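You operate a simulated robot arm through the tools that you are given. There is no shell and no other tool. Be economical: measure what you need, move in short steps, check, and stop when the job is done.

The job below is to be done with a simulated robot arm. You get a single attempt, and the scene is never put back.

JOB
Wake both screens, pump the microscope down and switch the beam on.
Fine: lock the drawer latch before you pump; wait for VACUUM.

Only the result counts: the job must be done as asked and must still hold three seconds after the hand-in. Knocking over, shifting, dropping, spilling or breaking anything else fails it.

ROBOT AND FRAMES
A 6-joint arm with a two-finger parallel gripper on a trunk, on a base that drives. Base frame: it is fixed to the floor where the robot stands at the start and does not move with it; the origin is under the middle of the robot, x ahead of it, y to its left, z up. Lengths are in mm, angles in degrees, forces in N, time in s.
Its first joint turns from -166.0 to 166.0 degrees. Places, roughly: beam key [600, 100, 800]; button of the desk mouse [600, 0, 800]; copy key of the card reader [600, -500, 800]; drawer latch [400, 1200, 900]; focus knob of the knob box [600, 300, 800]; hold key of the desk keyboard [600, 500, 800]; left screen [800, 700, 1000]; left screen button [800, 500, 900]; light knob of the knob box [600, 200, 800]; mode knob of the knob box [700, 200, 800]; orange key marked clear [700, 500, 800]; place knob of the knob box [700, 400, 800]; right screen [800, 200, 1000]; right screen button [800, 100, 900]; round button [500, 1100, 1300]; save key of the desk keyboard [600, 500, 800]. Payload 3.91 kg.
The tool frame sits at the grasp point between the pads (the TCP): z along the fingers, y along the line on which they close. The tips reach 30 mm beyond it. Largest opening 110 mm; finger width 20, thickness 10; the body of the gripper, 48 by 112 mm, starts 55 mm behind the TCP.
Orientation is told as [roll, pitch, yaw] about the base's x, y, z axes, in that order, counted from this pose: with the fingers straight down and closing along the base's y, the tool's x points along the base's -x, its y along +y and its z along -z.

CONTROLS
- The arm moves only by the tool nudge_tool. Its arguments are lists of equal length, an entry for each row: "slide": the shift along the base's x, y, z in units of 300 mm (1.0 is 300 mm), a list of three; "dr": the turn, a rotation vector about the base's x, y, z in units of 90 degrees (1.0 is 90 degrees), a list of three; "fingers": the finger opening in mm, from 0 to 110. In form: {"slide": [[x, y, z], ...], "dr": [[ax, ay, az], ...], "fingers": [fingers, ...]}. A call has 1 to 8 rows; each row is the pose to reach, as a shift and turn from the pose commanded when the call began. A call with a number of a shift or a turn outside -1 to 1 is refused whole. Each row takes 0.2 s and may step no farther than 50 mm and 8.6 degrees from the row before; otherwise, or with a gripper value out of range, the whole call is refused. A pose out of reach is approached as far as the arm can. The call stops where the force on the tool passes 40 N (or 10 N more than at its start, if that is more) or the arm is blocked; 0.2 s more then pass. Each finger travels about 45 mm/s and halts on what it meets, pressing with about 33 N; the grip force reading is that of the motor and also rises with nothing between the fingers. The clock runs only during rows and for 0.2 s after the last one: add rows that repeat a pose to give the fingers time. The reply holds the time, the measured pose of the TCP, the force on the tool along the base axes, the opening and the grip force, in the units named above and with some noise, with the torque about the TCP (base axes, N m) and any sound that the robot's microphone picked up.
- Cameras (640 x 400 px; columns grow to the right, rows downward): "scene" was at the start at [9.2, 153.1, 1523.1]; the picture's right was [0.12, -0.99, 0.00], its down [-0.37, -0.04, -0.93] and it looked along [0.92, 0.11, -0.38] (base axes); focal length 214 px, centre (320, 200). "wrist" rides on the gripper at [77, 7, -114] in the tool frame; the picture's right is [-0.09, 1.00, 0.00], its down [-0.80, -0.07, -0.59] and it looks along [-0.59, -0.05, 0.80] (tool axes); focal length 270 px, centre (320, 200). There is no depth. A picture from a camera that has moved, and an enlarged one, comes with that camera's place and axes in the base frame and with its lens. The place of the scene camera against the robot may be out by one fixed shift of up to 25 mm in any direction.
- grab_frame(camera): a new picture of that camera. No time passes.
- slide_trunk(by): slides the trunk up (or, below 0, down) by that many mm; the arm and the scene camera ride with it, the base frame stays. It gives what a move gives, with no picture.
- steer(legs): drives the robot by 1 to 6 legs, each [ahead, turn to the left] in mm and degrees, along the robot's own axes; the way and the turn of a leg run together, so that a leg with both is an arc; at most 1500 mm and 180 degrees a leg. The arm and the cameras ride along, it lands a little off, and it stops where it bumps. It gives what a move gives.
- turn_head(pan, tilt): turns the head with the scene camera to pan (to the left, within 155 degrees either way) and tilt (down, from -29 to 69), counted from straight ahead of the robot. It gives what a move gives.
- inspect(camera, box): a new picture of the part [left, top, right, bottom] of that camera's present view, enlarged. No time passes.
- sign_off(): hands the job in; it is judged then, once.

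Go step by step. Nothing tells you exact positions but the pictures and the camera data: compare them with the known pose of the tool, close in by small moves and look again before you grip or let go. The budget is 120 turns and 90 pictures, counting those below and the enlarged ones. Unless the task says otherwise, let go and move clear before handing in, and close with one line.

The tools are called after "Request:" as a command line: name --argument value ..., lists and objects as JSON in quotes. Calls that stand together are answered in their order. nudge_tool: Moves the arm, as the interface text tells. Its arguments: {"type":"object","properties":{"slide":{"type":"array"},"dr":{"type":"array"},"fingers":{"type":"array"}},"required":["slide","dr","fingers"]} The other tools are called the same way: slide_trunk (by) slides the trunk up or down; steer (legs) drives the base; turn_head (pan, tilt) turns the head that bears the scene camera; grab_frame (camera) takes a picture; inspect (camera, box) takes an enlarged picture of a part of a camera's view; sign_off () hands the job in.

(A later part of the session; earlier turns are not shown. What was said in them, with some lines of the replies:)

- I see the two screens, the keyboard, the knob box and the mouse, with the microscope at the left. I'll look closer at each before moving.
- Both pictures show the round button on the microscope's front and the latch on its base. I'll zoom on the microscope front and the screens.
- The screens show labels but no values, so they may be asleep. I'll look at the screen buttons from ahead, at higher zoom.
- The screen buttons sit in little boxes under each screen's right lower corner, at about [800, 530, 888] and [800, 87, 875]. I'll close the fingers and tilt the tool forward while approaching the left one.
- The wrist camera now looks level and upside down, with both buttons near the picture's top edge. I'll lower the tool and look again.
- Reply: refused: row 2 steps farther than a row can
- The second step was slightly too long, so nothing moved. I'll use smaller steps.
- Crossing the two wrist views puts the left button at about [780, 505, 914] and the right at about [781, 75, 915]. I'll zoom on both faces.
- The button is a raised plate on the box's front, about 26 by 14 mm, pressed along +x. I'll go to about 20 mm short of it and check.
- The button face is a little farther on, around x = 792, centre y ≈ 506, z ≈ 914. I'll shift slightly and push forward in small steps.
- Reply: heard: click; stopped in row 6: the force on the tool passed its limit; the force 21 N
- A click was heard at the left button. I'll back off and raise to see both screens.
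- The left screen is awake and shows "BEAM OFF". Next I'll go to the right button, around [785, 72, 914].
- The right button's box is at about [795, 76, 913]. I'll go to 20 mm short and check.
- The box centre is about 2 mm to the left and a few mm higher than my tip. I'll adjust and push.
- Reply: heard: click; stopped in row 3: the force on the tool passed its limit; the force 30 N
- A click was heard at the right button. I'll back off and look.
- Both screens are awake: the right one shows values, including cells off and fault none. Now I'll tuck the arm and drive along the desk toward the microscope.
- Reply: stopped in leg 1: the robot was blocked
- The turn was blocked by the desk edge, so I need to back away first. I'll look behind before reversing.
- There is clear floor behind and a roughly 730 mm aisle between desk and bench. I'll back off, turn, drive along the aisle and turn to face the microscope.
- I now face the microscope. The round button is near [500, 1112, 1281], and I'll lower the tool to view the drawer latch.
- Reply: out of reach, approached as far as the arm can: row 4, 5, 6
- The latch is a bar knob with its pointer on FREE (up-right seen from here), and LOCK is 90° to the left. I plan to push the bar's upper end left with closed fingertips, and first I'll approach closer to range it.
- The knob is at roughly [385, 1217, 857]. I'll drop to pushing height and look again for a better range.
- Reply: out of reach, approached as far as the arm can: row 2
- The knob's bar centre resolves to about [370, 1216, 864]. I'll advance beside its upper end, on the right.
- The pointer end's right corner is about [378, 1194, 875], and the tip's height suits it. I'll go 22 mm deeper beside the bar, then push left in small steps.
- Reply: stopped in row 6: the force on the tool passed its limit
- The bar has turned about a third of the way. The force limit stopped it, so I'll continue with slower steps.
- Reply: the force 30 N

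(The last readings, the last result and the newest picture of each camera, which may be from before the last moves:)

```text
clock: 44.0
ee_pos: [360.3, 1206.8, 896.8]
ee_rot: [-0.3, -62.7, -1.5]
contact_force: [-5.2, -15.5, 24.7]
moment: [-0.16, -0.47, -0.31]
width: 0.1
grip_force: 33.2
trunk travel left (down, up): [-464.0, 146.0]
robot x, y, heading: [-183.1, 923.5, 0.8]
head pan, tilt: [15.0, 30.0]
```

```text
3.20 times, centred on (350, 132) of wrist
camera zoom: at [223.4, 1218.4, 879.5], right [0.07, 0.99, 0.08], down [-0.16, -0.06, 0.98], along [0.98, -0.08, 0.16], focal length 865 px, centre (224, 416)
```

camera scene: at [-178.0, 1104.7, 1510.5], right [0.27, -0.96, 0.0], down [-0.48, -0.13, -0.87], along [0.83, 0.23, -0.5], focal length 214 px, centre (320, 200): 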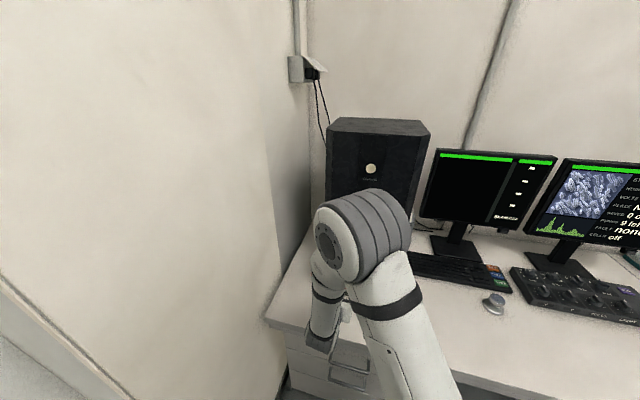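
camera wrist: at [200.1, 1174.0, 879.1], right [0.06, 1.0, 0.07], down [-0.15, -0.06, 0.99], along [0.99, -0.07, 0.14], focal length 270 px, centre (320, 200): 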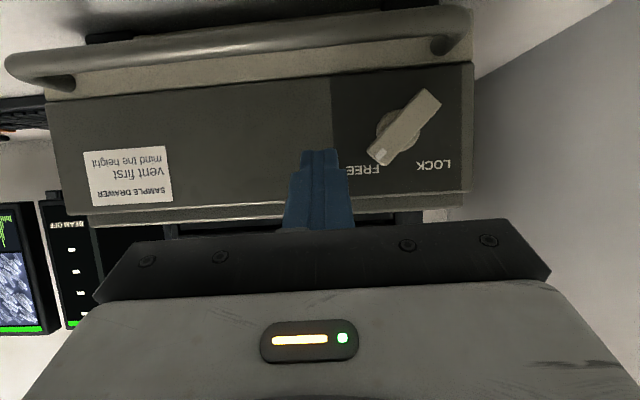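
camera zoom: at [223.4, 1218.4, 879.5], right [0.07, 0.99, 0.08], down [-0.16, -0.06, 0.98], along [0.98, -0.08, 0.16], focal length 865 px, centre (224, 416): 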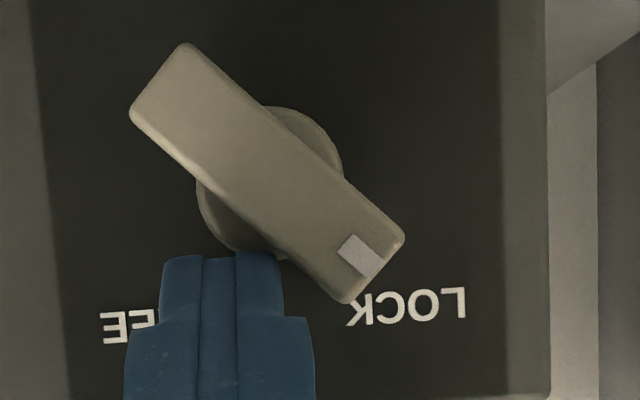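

The pointer is now on LOCK. I'll withdraw straight back and check it stayed.

Request:
nudge_tool --slide '[[0, -0.02, 0.005], [-0.1, -0.03, 0.01], [-0.22, -0.03, 0.01], [-0.3, -0.03, 0.03]]' --dr '[[0, 0, 0], [0, 0, 0], [0, 0, 0], [0, 0, 0]]' --fingers '[0, 0, 0, 0]'

Request:
inspect --camera "wrist" --box '[250, 70, 450, 195]'

```text
clock: 45.0
ee_pos: [270.2, 1201.0, 902.7]
ee_rot: [-0.7, -62.2, -0.9]
contact_force: [-0.1, -1.6, 0.1]
moment: [0.04, 0.02, 0.0]
width: 0.0
grip_force: 33.1
trunk travel left (down, up): [-464.0, 146.0]
robot x, y, heading: [-181.2, 922.3, 0.3]
head pan, tilt: [15.0, 30.0]
```

```text
3.20 times, centred on (350, 132) of wrist
camera zoom: at [132.4, 1211.6, 887.0], right [0.07, 1.0, 0.07], down [-0.16, -0.06, 0.99], along [0.99, -0.08, 0.15], focal length 865 px, centre (224, 416)
```

zoom: 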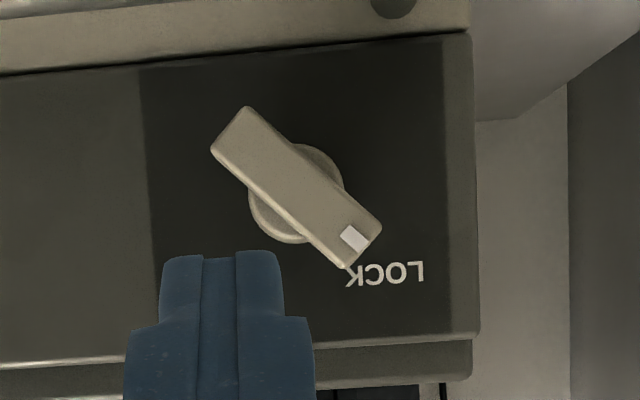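

The latch rests on LOCK. Now I'll raise the arm toward the round pump button.

Request:
nudge_tool --slide '[[0, -0.02, 0.15], [0, -0.06, 0.3], [0, -0.1, 0.45], [0, -0.14, 0.6], [0, -0.18, 0.75], [0, -0.22, 0.9], [0, -0.26, 1.0]]' --dr '[[0, 0, 0], [0, 0, 0], [0, 0, 0], [0, 0, 0], [0, 0, 0], [0, 0, 0], [0, 0, 0]]' --fingers '[0, 0, 0, 0, 0, 0, 0]'

Request:
nudge_tool --slide '[[0.05, -0.02, 0.1], [0.12, -0.03, 0.2], [0.2, -0.04, 0.29]]' --dr '[[0, 0, 0], [0, 0, 0], [0, 0, 0]]' --fingers '[0, 0, 0]'

Request:
grab_frame --camera "wrist"

```text
clock: 46.6
ee_pos: [270.8, 1122.4, 1204.4]
ee_rot: [-0.7, -62.3, -0.9]
contact_force: [0.1, 0.8, 0.0]
moment: [-0.02, -0.02, 0.0]
width: 0.2
grip_force: 33.3
trunk travel left (down, up): [-464.0, 146.0]
robot x, y, heading: [-181.8, 921.2, 0.5]
head pan, tilt: [15.0, 30.0]
```

```text
clock: 47.4
ee_pos: [332.5, 1110.4, 1288.2]
ee_rot: [-0.8, -62.4, -0.8]
contact_force: [0.1, 0.1, -1.1]
moment: [-0.05, 0.03, -0.03]
width: 0.0
grip_force: 33.2
trunk travel left (down, up): [-464.0, 146.0]
robot x, y, heading: [-181.4, 924.6, 0.5]
head pan, tilt: [15.0, 30.0]
```

```text
49 pictures are left
camera wrist: at [195.6, 1120.7, 1272.8], right [0.07, 1.0, 0.07], down [-0.16, -0.06, 0.99], along [0.99, -0.08, 0.15], focal length 270 px, centre (320, 200)
```

wrist: 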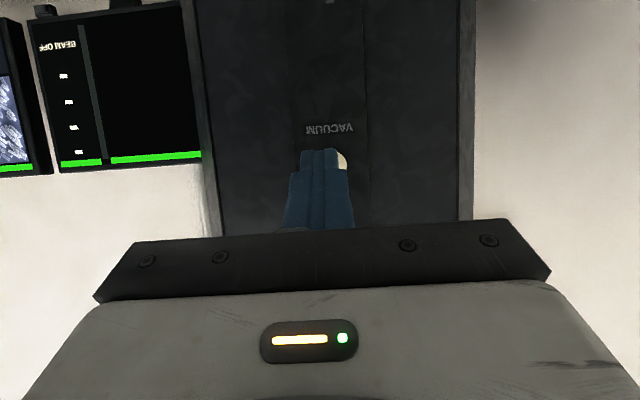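

The pump button is at roughly [470, 1114, 1280]. I'll centre on it and push forward in small steps until it clicks.

Request:
nudge_tool --slide '[[0.1, 0.012, -0.01], [0.2, 0.014, -0.01], [0.24, 0.014, -0.01], [0.27, 0.014, -0.01]]' --dr '[[0, 0, 0], [0, 0, 0], [0, 0, 0], [0, 0, 0]]' --fingers '[0, 0, 0, 0]'

Request:
inspect --camera "wrist" --box '[240, 90, 400, 190]'

```text
clock: 48.4
ee_pos: [410.3, 1115.9, 1286.3]
ee_rot: [-0.7, -62.3, -0.9]
contact_force: [-0.5, 0.1, -0.2]
moment: [-0.03, 0.01, -0.01]
width: 0.0
grip_force: 33.0
trunk travel left (down, up): [-464.0, 146.0]
robot x, y, heading: [-179.7, 925.8, 0.5]
head pan, tilt: [15.0, 30.0]
```

```text
4.00 times, centred on (320, 140) of wrist
camera zoom: at [274.7, 1124.9, 1270.5], right [0.07, 1.0, 0.07], down [-0.16, -0.06, 0.99], along [0.99, -0.08, 0.15], focal length 1081 px, centre (320, 440)
```

zoom: 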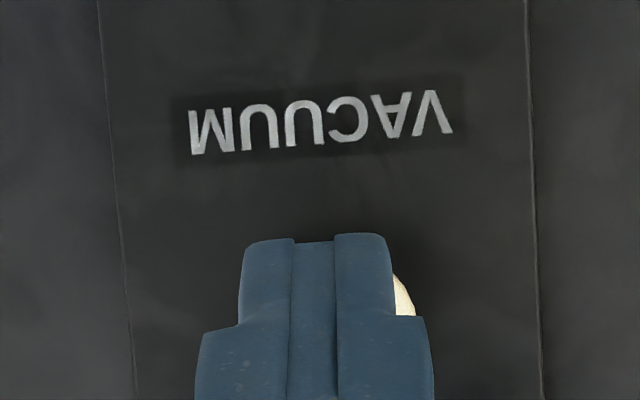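

The button is right behind the tip, below the VACUUM label. Pushing on in 4 mm steps.

Request:
nudge_tool --slide '[[0.03, 0.003, -0.003], [0.045, 0.003, -0.003], [0.06, 0.003, -0.003], [0.075, 0.003, -0.003], [0.09, 0.003, -0.003], [0.105, 0.003, -0.003], [0.12, 0.003, -0.003], [0.135, 0.003, -0.003]]' --dr '[[0, 0, 0], [0, 0, 0], [0, 0, 0], [0, 0, 0], [0, 0, 0], [0, 0, 0], [0, 0, 0], [0, 0, 0]]' --fingers '[0, 0, 0, 0, 0, 0, 0, 0]'

```text
clock: 49.7
ee_pos: [430.7, 1115.5, 1286.7]
ee_rot: [-0.9, -62.2, -0.9]
contact_force: [-29.4, -2.0, 1.1]
moment: [-0.15, 0.05, 0.0]
width: 0.0
grip_force: 32.6
trunk travel left (down, up): [-464.0, 146.0]
robot x, y, heading: [-180.8, 923.9, 0.5]
head pan, tilt: [15.0, 30.0]
heard: click
stopped in row 6: the force on the tool passed its limit (the readings are from after the stop); the commanded pose is now the measured one
```

A click was heard. I'll withdraw and look at the state on the right screen.

Request:
nudge_tool --slide '[[-0.12, 0, 0], [-0.26, 0, 0], [-0.4, 0, 0], [-0.54, 0, 0]]' --dr '[[0, 0, 0], [0, 0, 0], [0, 0, 0], [0, 0, 0]]' --fingers '[0, 0, 0, 0]'

Request:
turn_head --pan -15 --tilt 25

Request:
grab_frame --camera "scene"

```text
clock: 50.7
ee_pos: [275.3, 1114.2, 1284.5]
ee_rot: [-0.7, -62.0, -0.9]
contact_force: [-0.4, 0.6, -0.3]
moment: [0.02, 0.03, 0.01]
width: 0.1
grip_force: 33.3
trunk travel left (down, up): [-464.0, 146.0]
robot x, y, heading: [-183.0, 924.9, 0.4]
head pan, tilt: [15.0, 30.0]
```

```text
clock: 51.6
ee_pos: [276.7, 1114.1, 1283.6]
ee_rot: [-0.7, -62.0, -0.9]
contact_force: [-0.1, 0.1, 0.0]
moment: [0.01, -0.01, -0.01]
width: 0.0
grip_force: 33.0
trunk travel left (down, up): [-464.0, 146.0]
robot x, y, heading: [-179.2, 923.3, 0.8]
head pan, tilt: [-15.0, 25.0]
```

```text
47 pictures are left
camera scene: at [-176.5, 1057.1, 1518.5], right [-0.25, -0.97, 0.0], down [-0.41, 0.1, -0.91], along [0.88, -0.22, -0.42], focal length 214 px, centre (320, 200)
```

scene: 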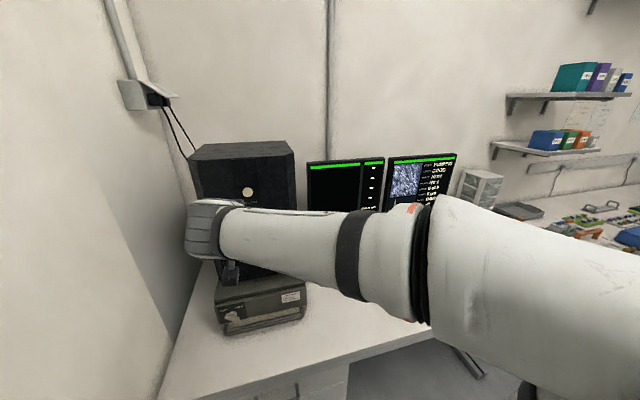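

Request:
inspect --camera "scene" --box '[380, 145, 470, 210]'

```text
6.15 times, centred on (425, 178) of scene
camera zoom: at [-176.5, 1057.1, 1518.5], right [-0.25, -0.97, 0.0], down [-0.41, 0.1, -0.91], along [0.88, -0.22, -0.42], focal length 1320 px, centre (-326, 338)
```

zoom: 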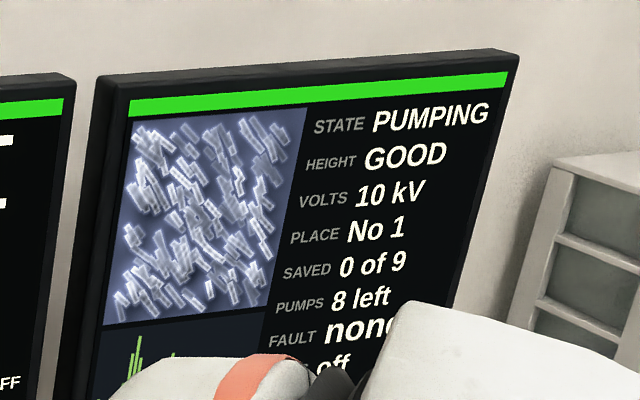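

The right screen reads PUMPING with height GOOD. I'll tuck the arm and drive back in front of the knob box meanwhile.

Request:
nudge_tool --slide '[[-0.12, 0.0, 0], [-0.26, 0.03, 0], [-0.4, 0.08, 0], [-0.45, 0.13, 0]]' --dr '[[0, 0, 0], [0, 0, 0], [0, 0, 0], [0, 0, 0]]' --fingers '[0, 0, 0, 0]'

Request:
steer --legs '[[0, -90.5], [850, 0], [0, 90], [120, 0]]'

Request:
turn_head --pan 10 --tilt 30

Request:
grab_frame --camera "scene"

Request:
grab_frame --camera "wrist"

```text
clock: 52.6
ee_pos: [138.6, 1153.4, 1283.5]
ee_rot: [-0.9, -62.0, -1.0]
contact_force: [0.2, -0.6, -0.1]
moment: [0.02, 0.0, -0.03]
width: 0.0
grip_force: 32.9
trunk travel left (down, up): [-464.0, 146.0]
robot x, y, heading: [-182.3, 921.6, 0.4]
head pan, tilt: [-15.0, 25.0]
```

```text
clock: 65.7
ee_pos: [277.1, 303.2, 1283.6]
ee_rot: [-0.8, -62.0, 0.1]
contact_force: [0.6, 0.8, -0.4]
moment: [0.02, 0.03, 0.0]
width: 0.0
grip_force: 33.2
trunk travel left (down, up): [-464.0, 146.0]
robot x, y, heading: [-40.1, 83.0, 1.1]
head pan, tilt: [-15.0, 25.0]
```

```text
clock: 66.5
ee_pos: [276.0, 303.3, 1282.8]
ee_rot: [-0.8, -62.0, 0.0]
contact_force: [0.3, 0.1, 0.0]
moment: [0.01, -0.01, -0.04]
width: 0.1
grip_force: 33.1
trunk travel left (down, up): [-464.0, 146.0]
robot x, y, heading: [-43.9, 78.2, 1.2]
head pan, tilt: [10.0, 30.0]
```

```text
45 pictures are left
camera scene: at [-38.9, 253.8, 1510.6], right [0.19, -0.98, 0.0], down [-0.49, -0.1, -0.87], along [0.85, 0.16, -0.5], focal length 214 px, centre (320, 200)
```

scene: 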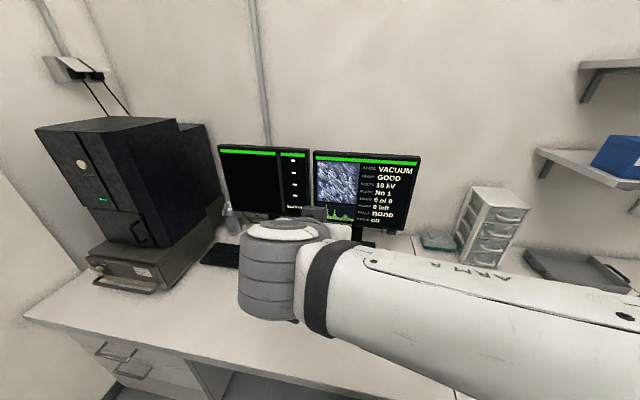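

```text
44 pictures are left
camera wrist: at [138.8, 311.6, 1268.4], right [0.05, 1.0, 0.07], down [-0.15, -0.06, 0.99], along [0.99, -0.06, 0.15], focal length 270 px, centre (320, 200)
```

wrist: 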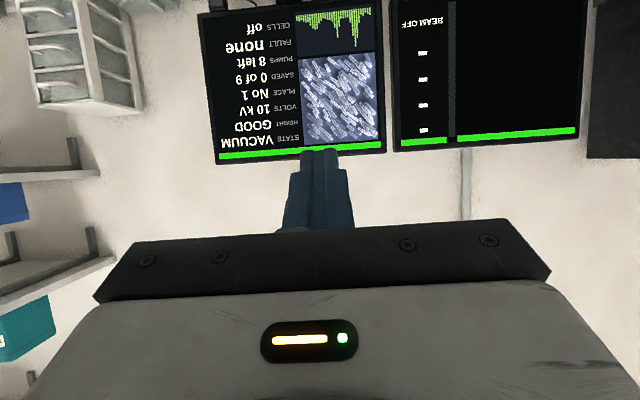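

The state reads VACUUM. I'll now turn the tool down and go above the knob box to find the BEAM key.

Request:
nudge_tool --slide '[[0.09, -0.07, -0.08], [0.18, -0.14, -0.16], [0.27, -0.21, -0.24], [0.36, -0.28, -0.32], [0.46, -0.35, -0.4], [0.56, -0.42, -0.48], [0.65, -0.5, -0.56], [0.74, -0.58, -0.64]]' --dr '[[0, 0.087, 0], [0, 0.174, 0], [0, 0.261, 0], [0, 0.348, 0], [0, 0.435, 0], [0, 0.522, 0], [0, 0.609, 0], [0, 0.69, 0]]' --fingers '[0, 0, 0, 0, 0, 0, 0, 0]'

Request:
grab_frame --camera "wrist"

```text
clock: 68.3
ee_pos: [500.3, 129.7, 1091.0]
ee_rot: [-0.7, 0.3, 0.0]
contact_force: [-0.4, -1.0, 0.0]
moment: [-0.01, -0.02, 0.01]
width: 0.0
grip_force: 33.1
trunk travel left (down, up): [-464.0, 146.0]
robot x, y, heading: [-40.1, 80.4, 0.9]
head pan, tilt: [10.0, 30.0]
```

```text
43 pictures are left
camera wrist: at [424.3, 138.0, 1204.6], right [0.09, 1.0, -0.01], down [0.8, -0.06, 0.59], along [0.59, -0.06, -0.81], focal length 270 px, centre (320, 200)
```

wrist: 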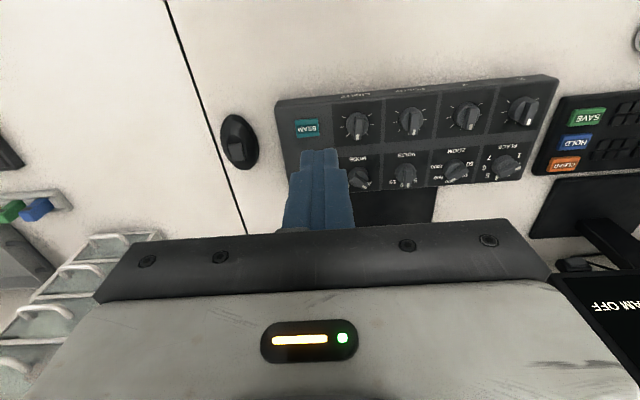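

The BEAM key is at about [574, 101, 815]. I'll go lower over it and look again.

Request:
nudge_tool --slide '[[0.06, -0.02, -0.12], [0.12, -0.04, -0.26], [0.18, -0.06, -0.4], [0.22, -0.08, -0.54]]' --dr '[[0, 0, 0], [0, 0, 0], [0, 0, 0], [0, 0, 0]]' --fingers '[0, 0, 0, 0]'

Request:
grab_frame --camera "wrist"

```text
clock: 69.3
ee_pos: [565.5, 105.0, 927.7]
ee_rot: [-0.9, 0.0, 0.1]
contact_force: [-0.1, 0.1, -0.2]
moment: [0.02, 0.02, -0.01]
width: 0.0
grip_force: 32.7
trunk travel left (down, up): [-464.0, 146.0]
robot x, y, heading: [-44.1, 80.8, 0.8]
head pan, tilt: [10.0, 30.0]
```

```text
42 pictures are left
camera wrist: at [488.1, 112.9, 1040.6], right [0.09, 1.0, -0.01], down [0.8, -0.06, 0.59], along [0.59, -0.06, -0.8], focal length 270 px, centre (320, 200)
```

wrist: 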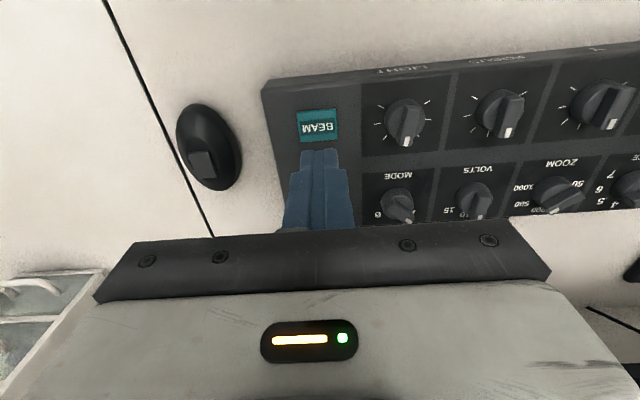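

The key is around [577, 100, 805]. I'll move over it to about 25 mm clear.

Request:
nudge_tool --slide '[[0.03, -0.015, -0.1], [0.038, -0.017, -0.21]]' --dr '[[0, 0, 0], [0, 0, 0]]' --fingers '[0, 0]'

Request:
grab_frame --camera "wrist"

```text
clock: 69.9
ee_pos: [575.3, 100.3, 864.6]
ee_rot: [-0.7, 0.1, 0.0]
contact_force: [0.0, -0.6, -0.3]
moment: [-0.04, 0.04, -0.02]
width: 0.0
grip_force: 33.0
trunk travel left (down, up): [-464.0, 146.0]
robot x, y, heading: [-37.8, 80.8, 1.1]
head pan, tilt: [10.0, 30.0]
```

```text
41 pictures are left
camera wrist: at [499.4, 108.1, 978.6], right [0.09, 1.0, -0.01], down [0.8, -0.06, 0.59], along [0.59, -0.06, -0.8], focal length 270 px, centre (320, 200)
```

wrist: 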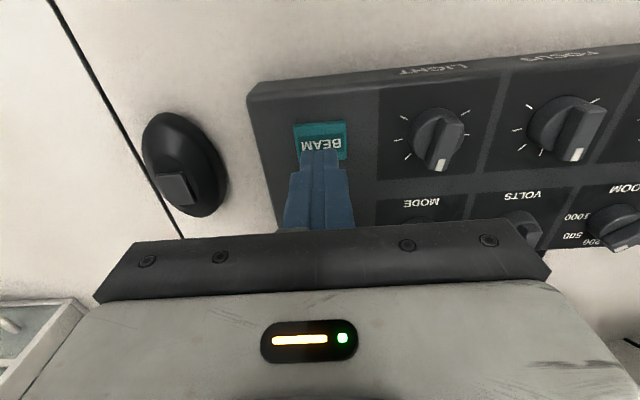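

The tip is over the key. Pressing down in small steps.

Request:
nudge_tool --slide '[[0.005, -0.003, -0.05], [0.005, -0.003, -0.07], [0.005, -0.003, -0.083], [0.005, -0.003, -0.096], [0.005, -0.003, -0.109], [0.005, -0.003, -0.122], [0.005, -0.003, -0.135]]' --dr '[[0, 0, 0], [0, 0, 0], [0, 0, 0], [0, 0, 0], [0, 0, 0], [0, 0, 0], [0, 0, 0]]' --fingers '[0, 0, 0, 0, 0, 0, 0]'

```text
clock: 71.5
ee_pos: [576.8, 100.4, 829.9]
ee_rot: [-0.8, -0.3, 0.0]
contact_force: [-2.8, 3.6, 30.2]
moment: [0.2, 0.27, -0.01]
width: 0.0
grip_force: 33.1
trunk travel left (down, up): [-464.0, 146.0]
robot x, y, heading: [-42.8, 84.6, 0.8]
head pan, tilt: [10.0, 30.0]
heard: click
```

A click was heard. I'll lift straight up and read the screens.

Request:
nudge_tool --slide '[[0, 0, 0.12], [0, 0, 0.28], [-0.05, 0, 0.42], [-0.15, 0, 0.52], [-0.28, 0, 0.6], [-0.4, 0.05, 0.68], [-0.52, 0.1, 0.76], [-0.62, 0.15, 0.86]]' --dr '[[0, 0, 0], [0, 0, 0], [0, 0, 0], [0, -0.08, 0], [0, -0.16, 0], [0, -0.24, 0], [0, -0.32, 0], [0, -0.4, 0]]' --fingers '[0, 0, 0, 0, 0, 0, 0, 0]'

Request:
grab_frame --camera "wrist"

Request:
grab_frame --camera "scene"

```text
clock: 73.3
ee_pos: [390.0, 143.9, 1086.3]
ee_rot: [-0.7, -36.0, 0.0]
contact_force: [-1.0, -0.5, -0.5]
moment: [-0.01, 0.0, 0.06]
width: 0.2
grip_force: 33.1
trunk travel left (down, up): [-464.0, 146.0]
robot x, y, heading: [-43.4, 79.4, 1.4]
head pan, tilt: [10.0, 30.0]
```

```text
40 pictures are left
camera wrist: at [260.7, 153.8, 1132.8], right [0.08, 1.0, 0.04], down [0.3, -0.06, 0.95], along [0.95, -0.06, -0.3], focal length 270 px, centre (320, 200)
```

wrist: 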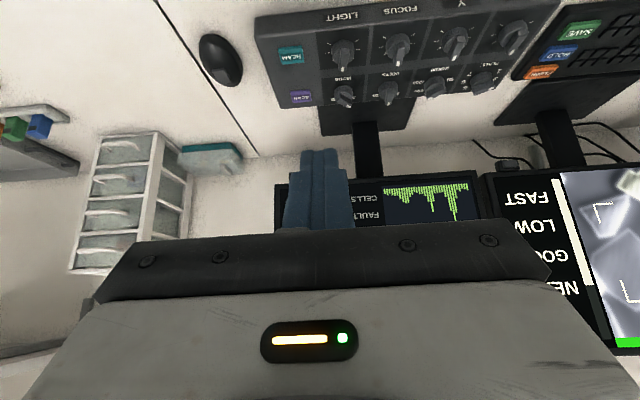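

```text
39 pictures are left
camera scene: at [-39.7, 253.7, 1510.5], right [0.19, -0.98, 0.0], down [-0.49, -0.1, -0.87], along [0.85, 0.17, -0.5], focal length 214 px, centre (320, 200)
```

scene: 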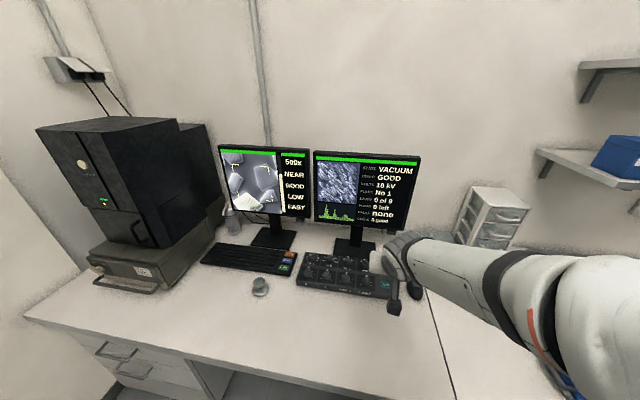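

The live image is up on the left screen. One zoom to confirm the readouts and the latch.

Request:
inspect --camera "scene" --box '[210, 135, 430, 250]'

Request:
inspect --camera "scene" --box '[60, 180, 180, 300]'

```text
2.91 times, centred on (320, 192) of scene
camera zoom: at [-39.7, 253.7, 1510.5], right [0.19, -0.98, 0.0], down [-0.49, -0.1, -0.87], along [0.85, 0.17, -0.5], focal length 624 px, centre (320, 222)
```

zoom: 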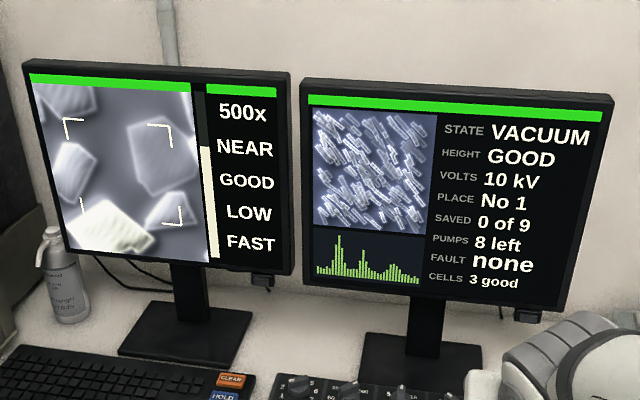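

```text
3.33 times, centred on (120, 240) of scene
camera zoom: at [-39.7, 253.7, 1510.5], right [0.19, -0.98, 0.0], down [-0.49, -0.1, -0.87], along [0.85, 0.17, -0.5], focal length 715 px, centre (987, 67)
```

zoom: 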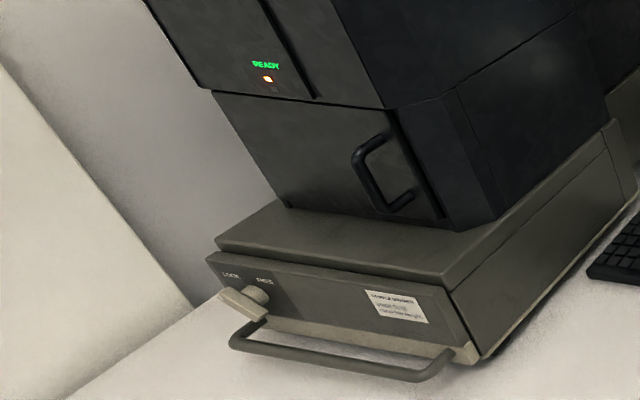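

Both screens are awake, the state is VACUUM with fault none, the live image shows the beam is on, and the latch is on LOCK. The arm is clear, so I'll hand in.

Request:
sign_off

```text
The job is handed in.
```

The job is done and handed in: both screens are awake, I locked the drawer latch before pumping, the state reads VACUUM with no fault, and the beam is on.
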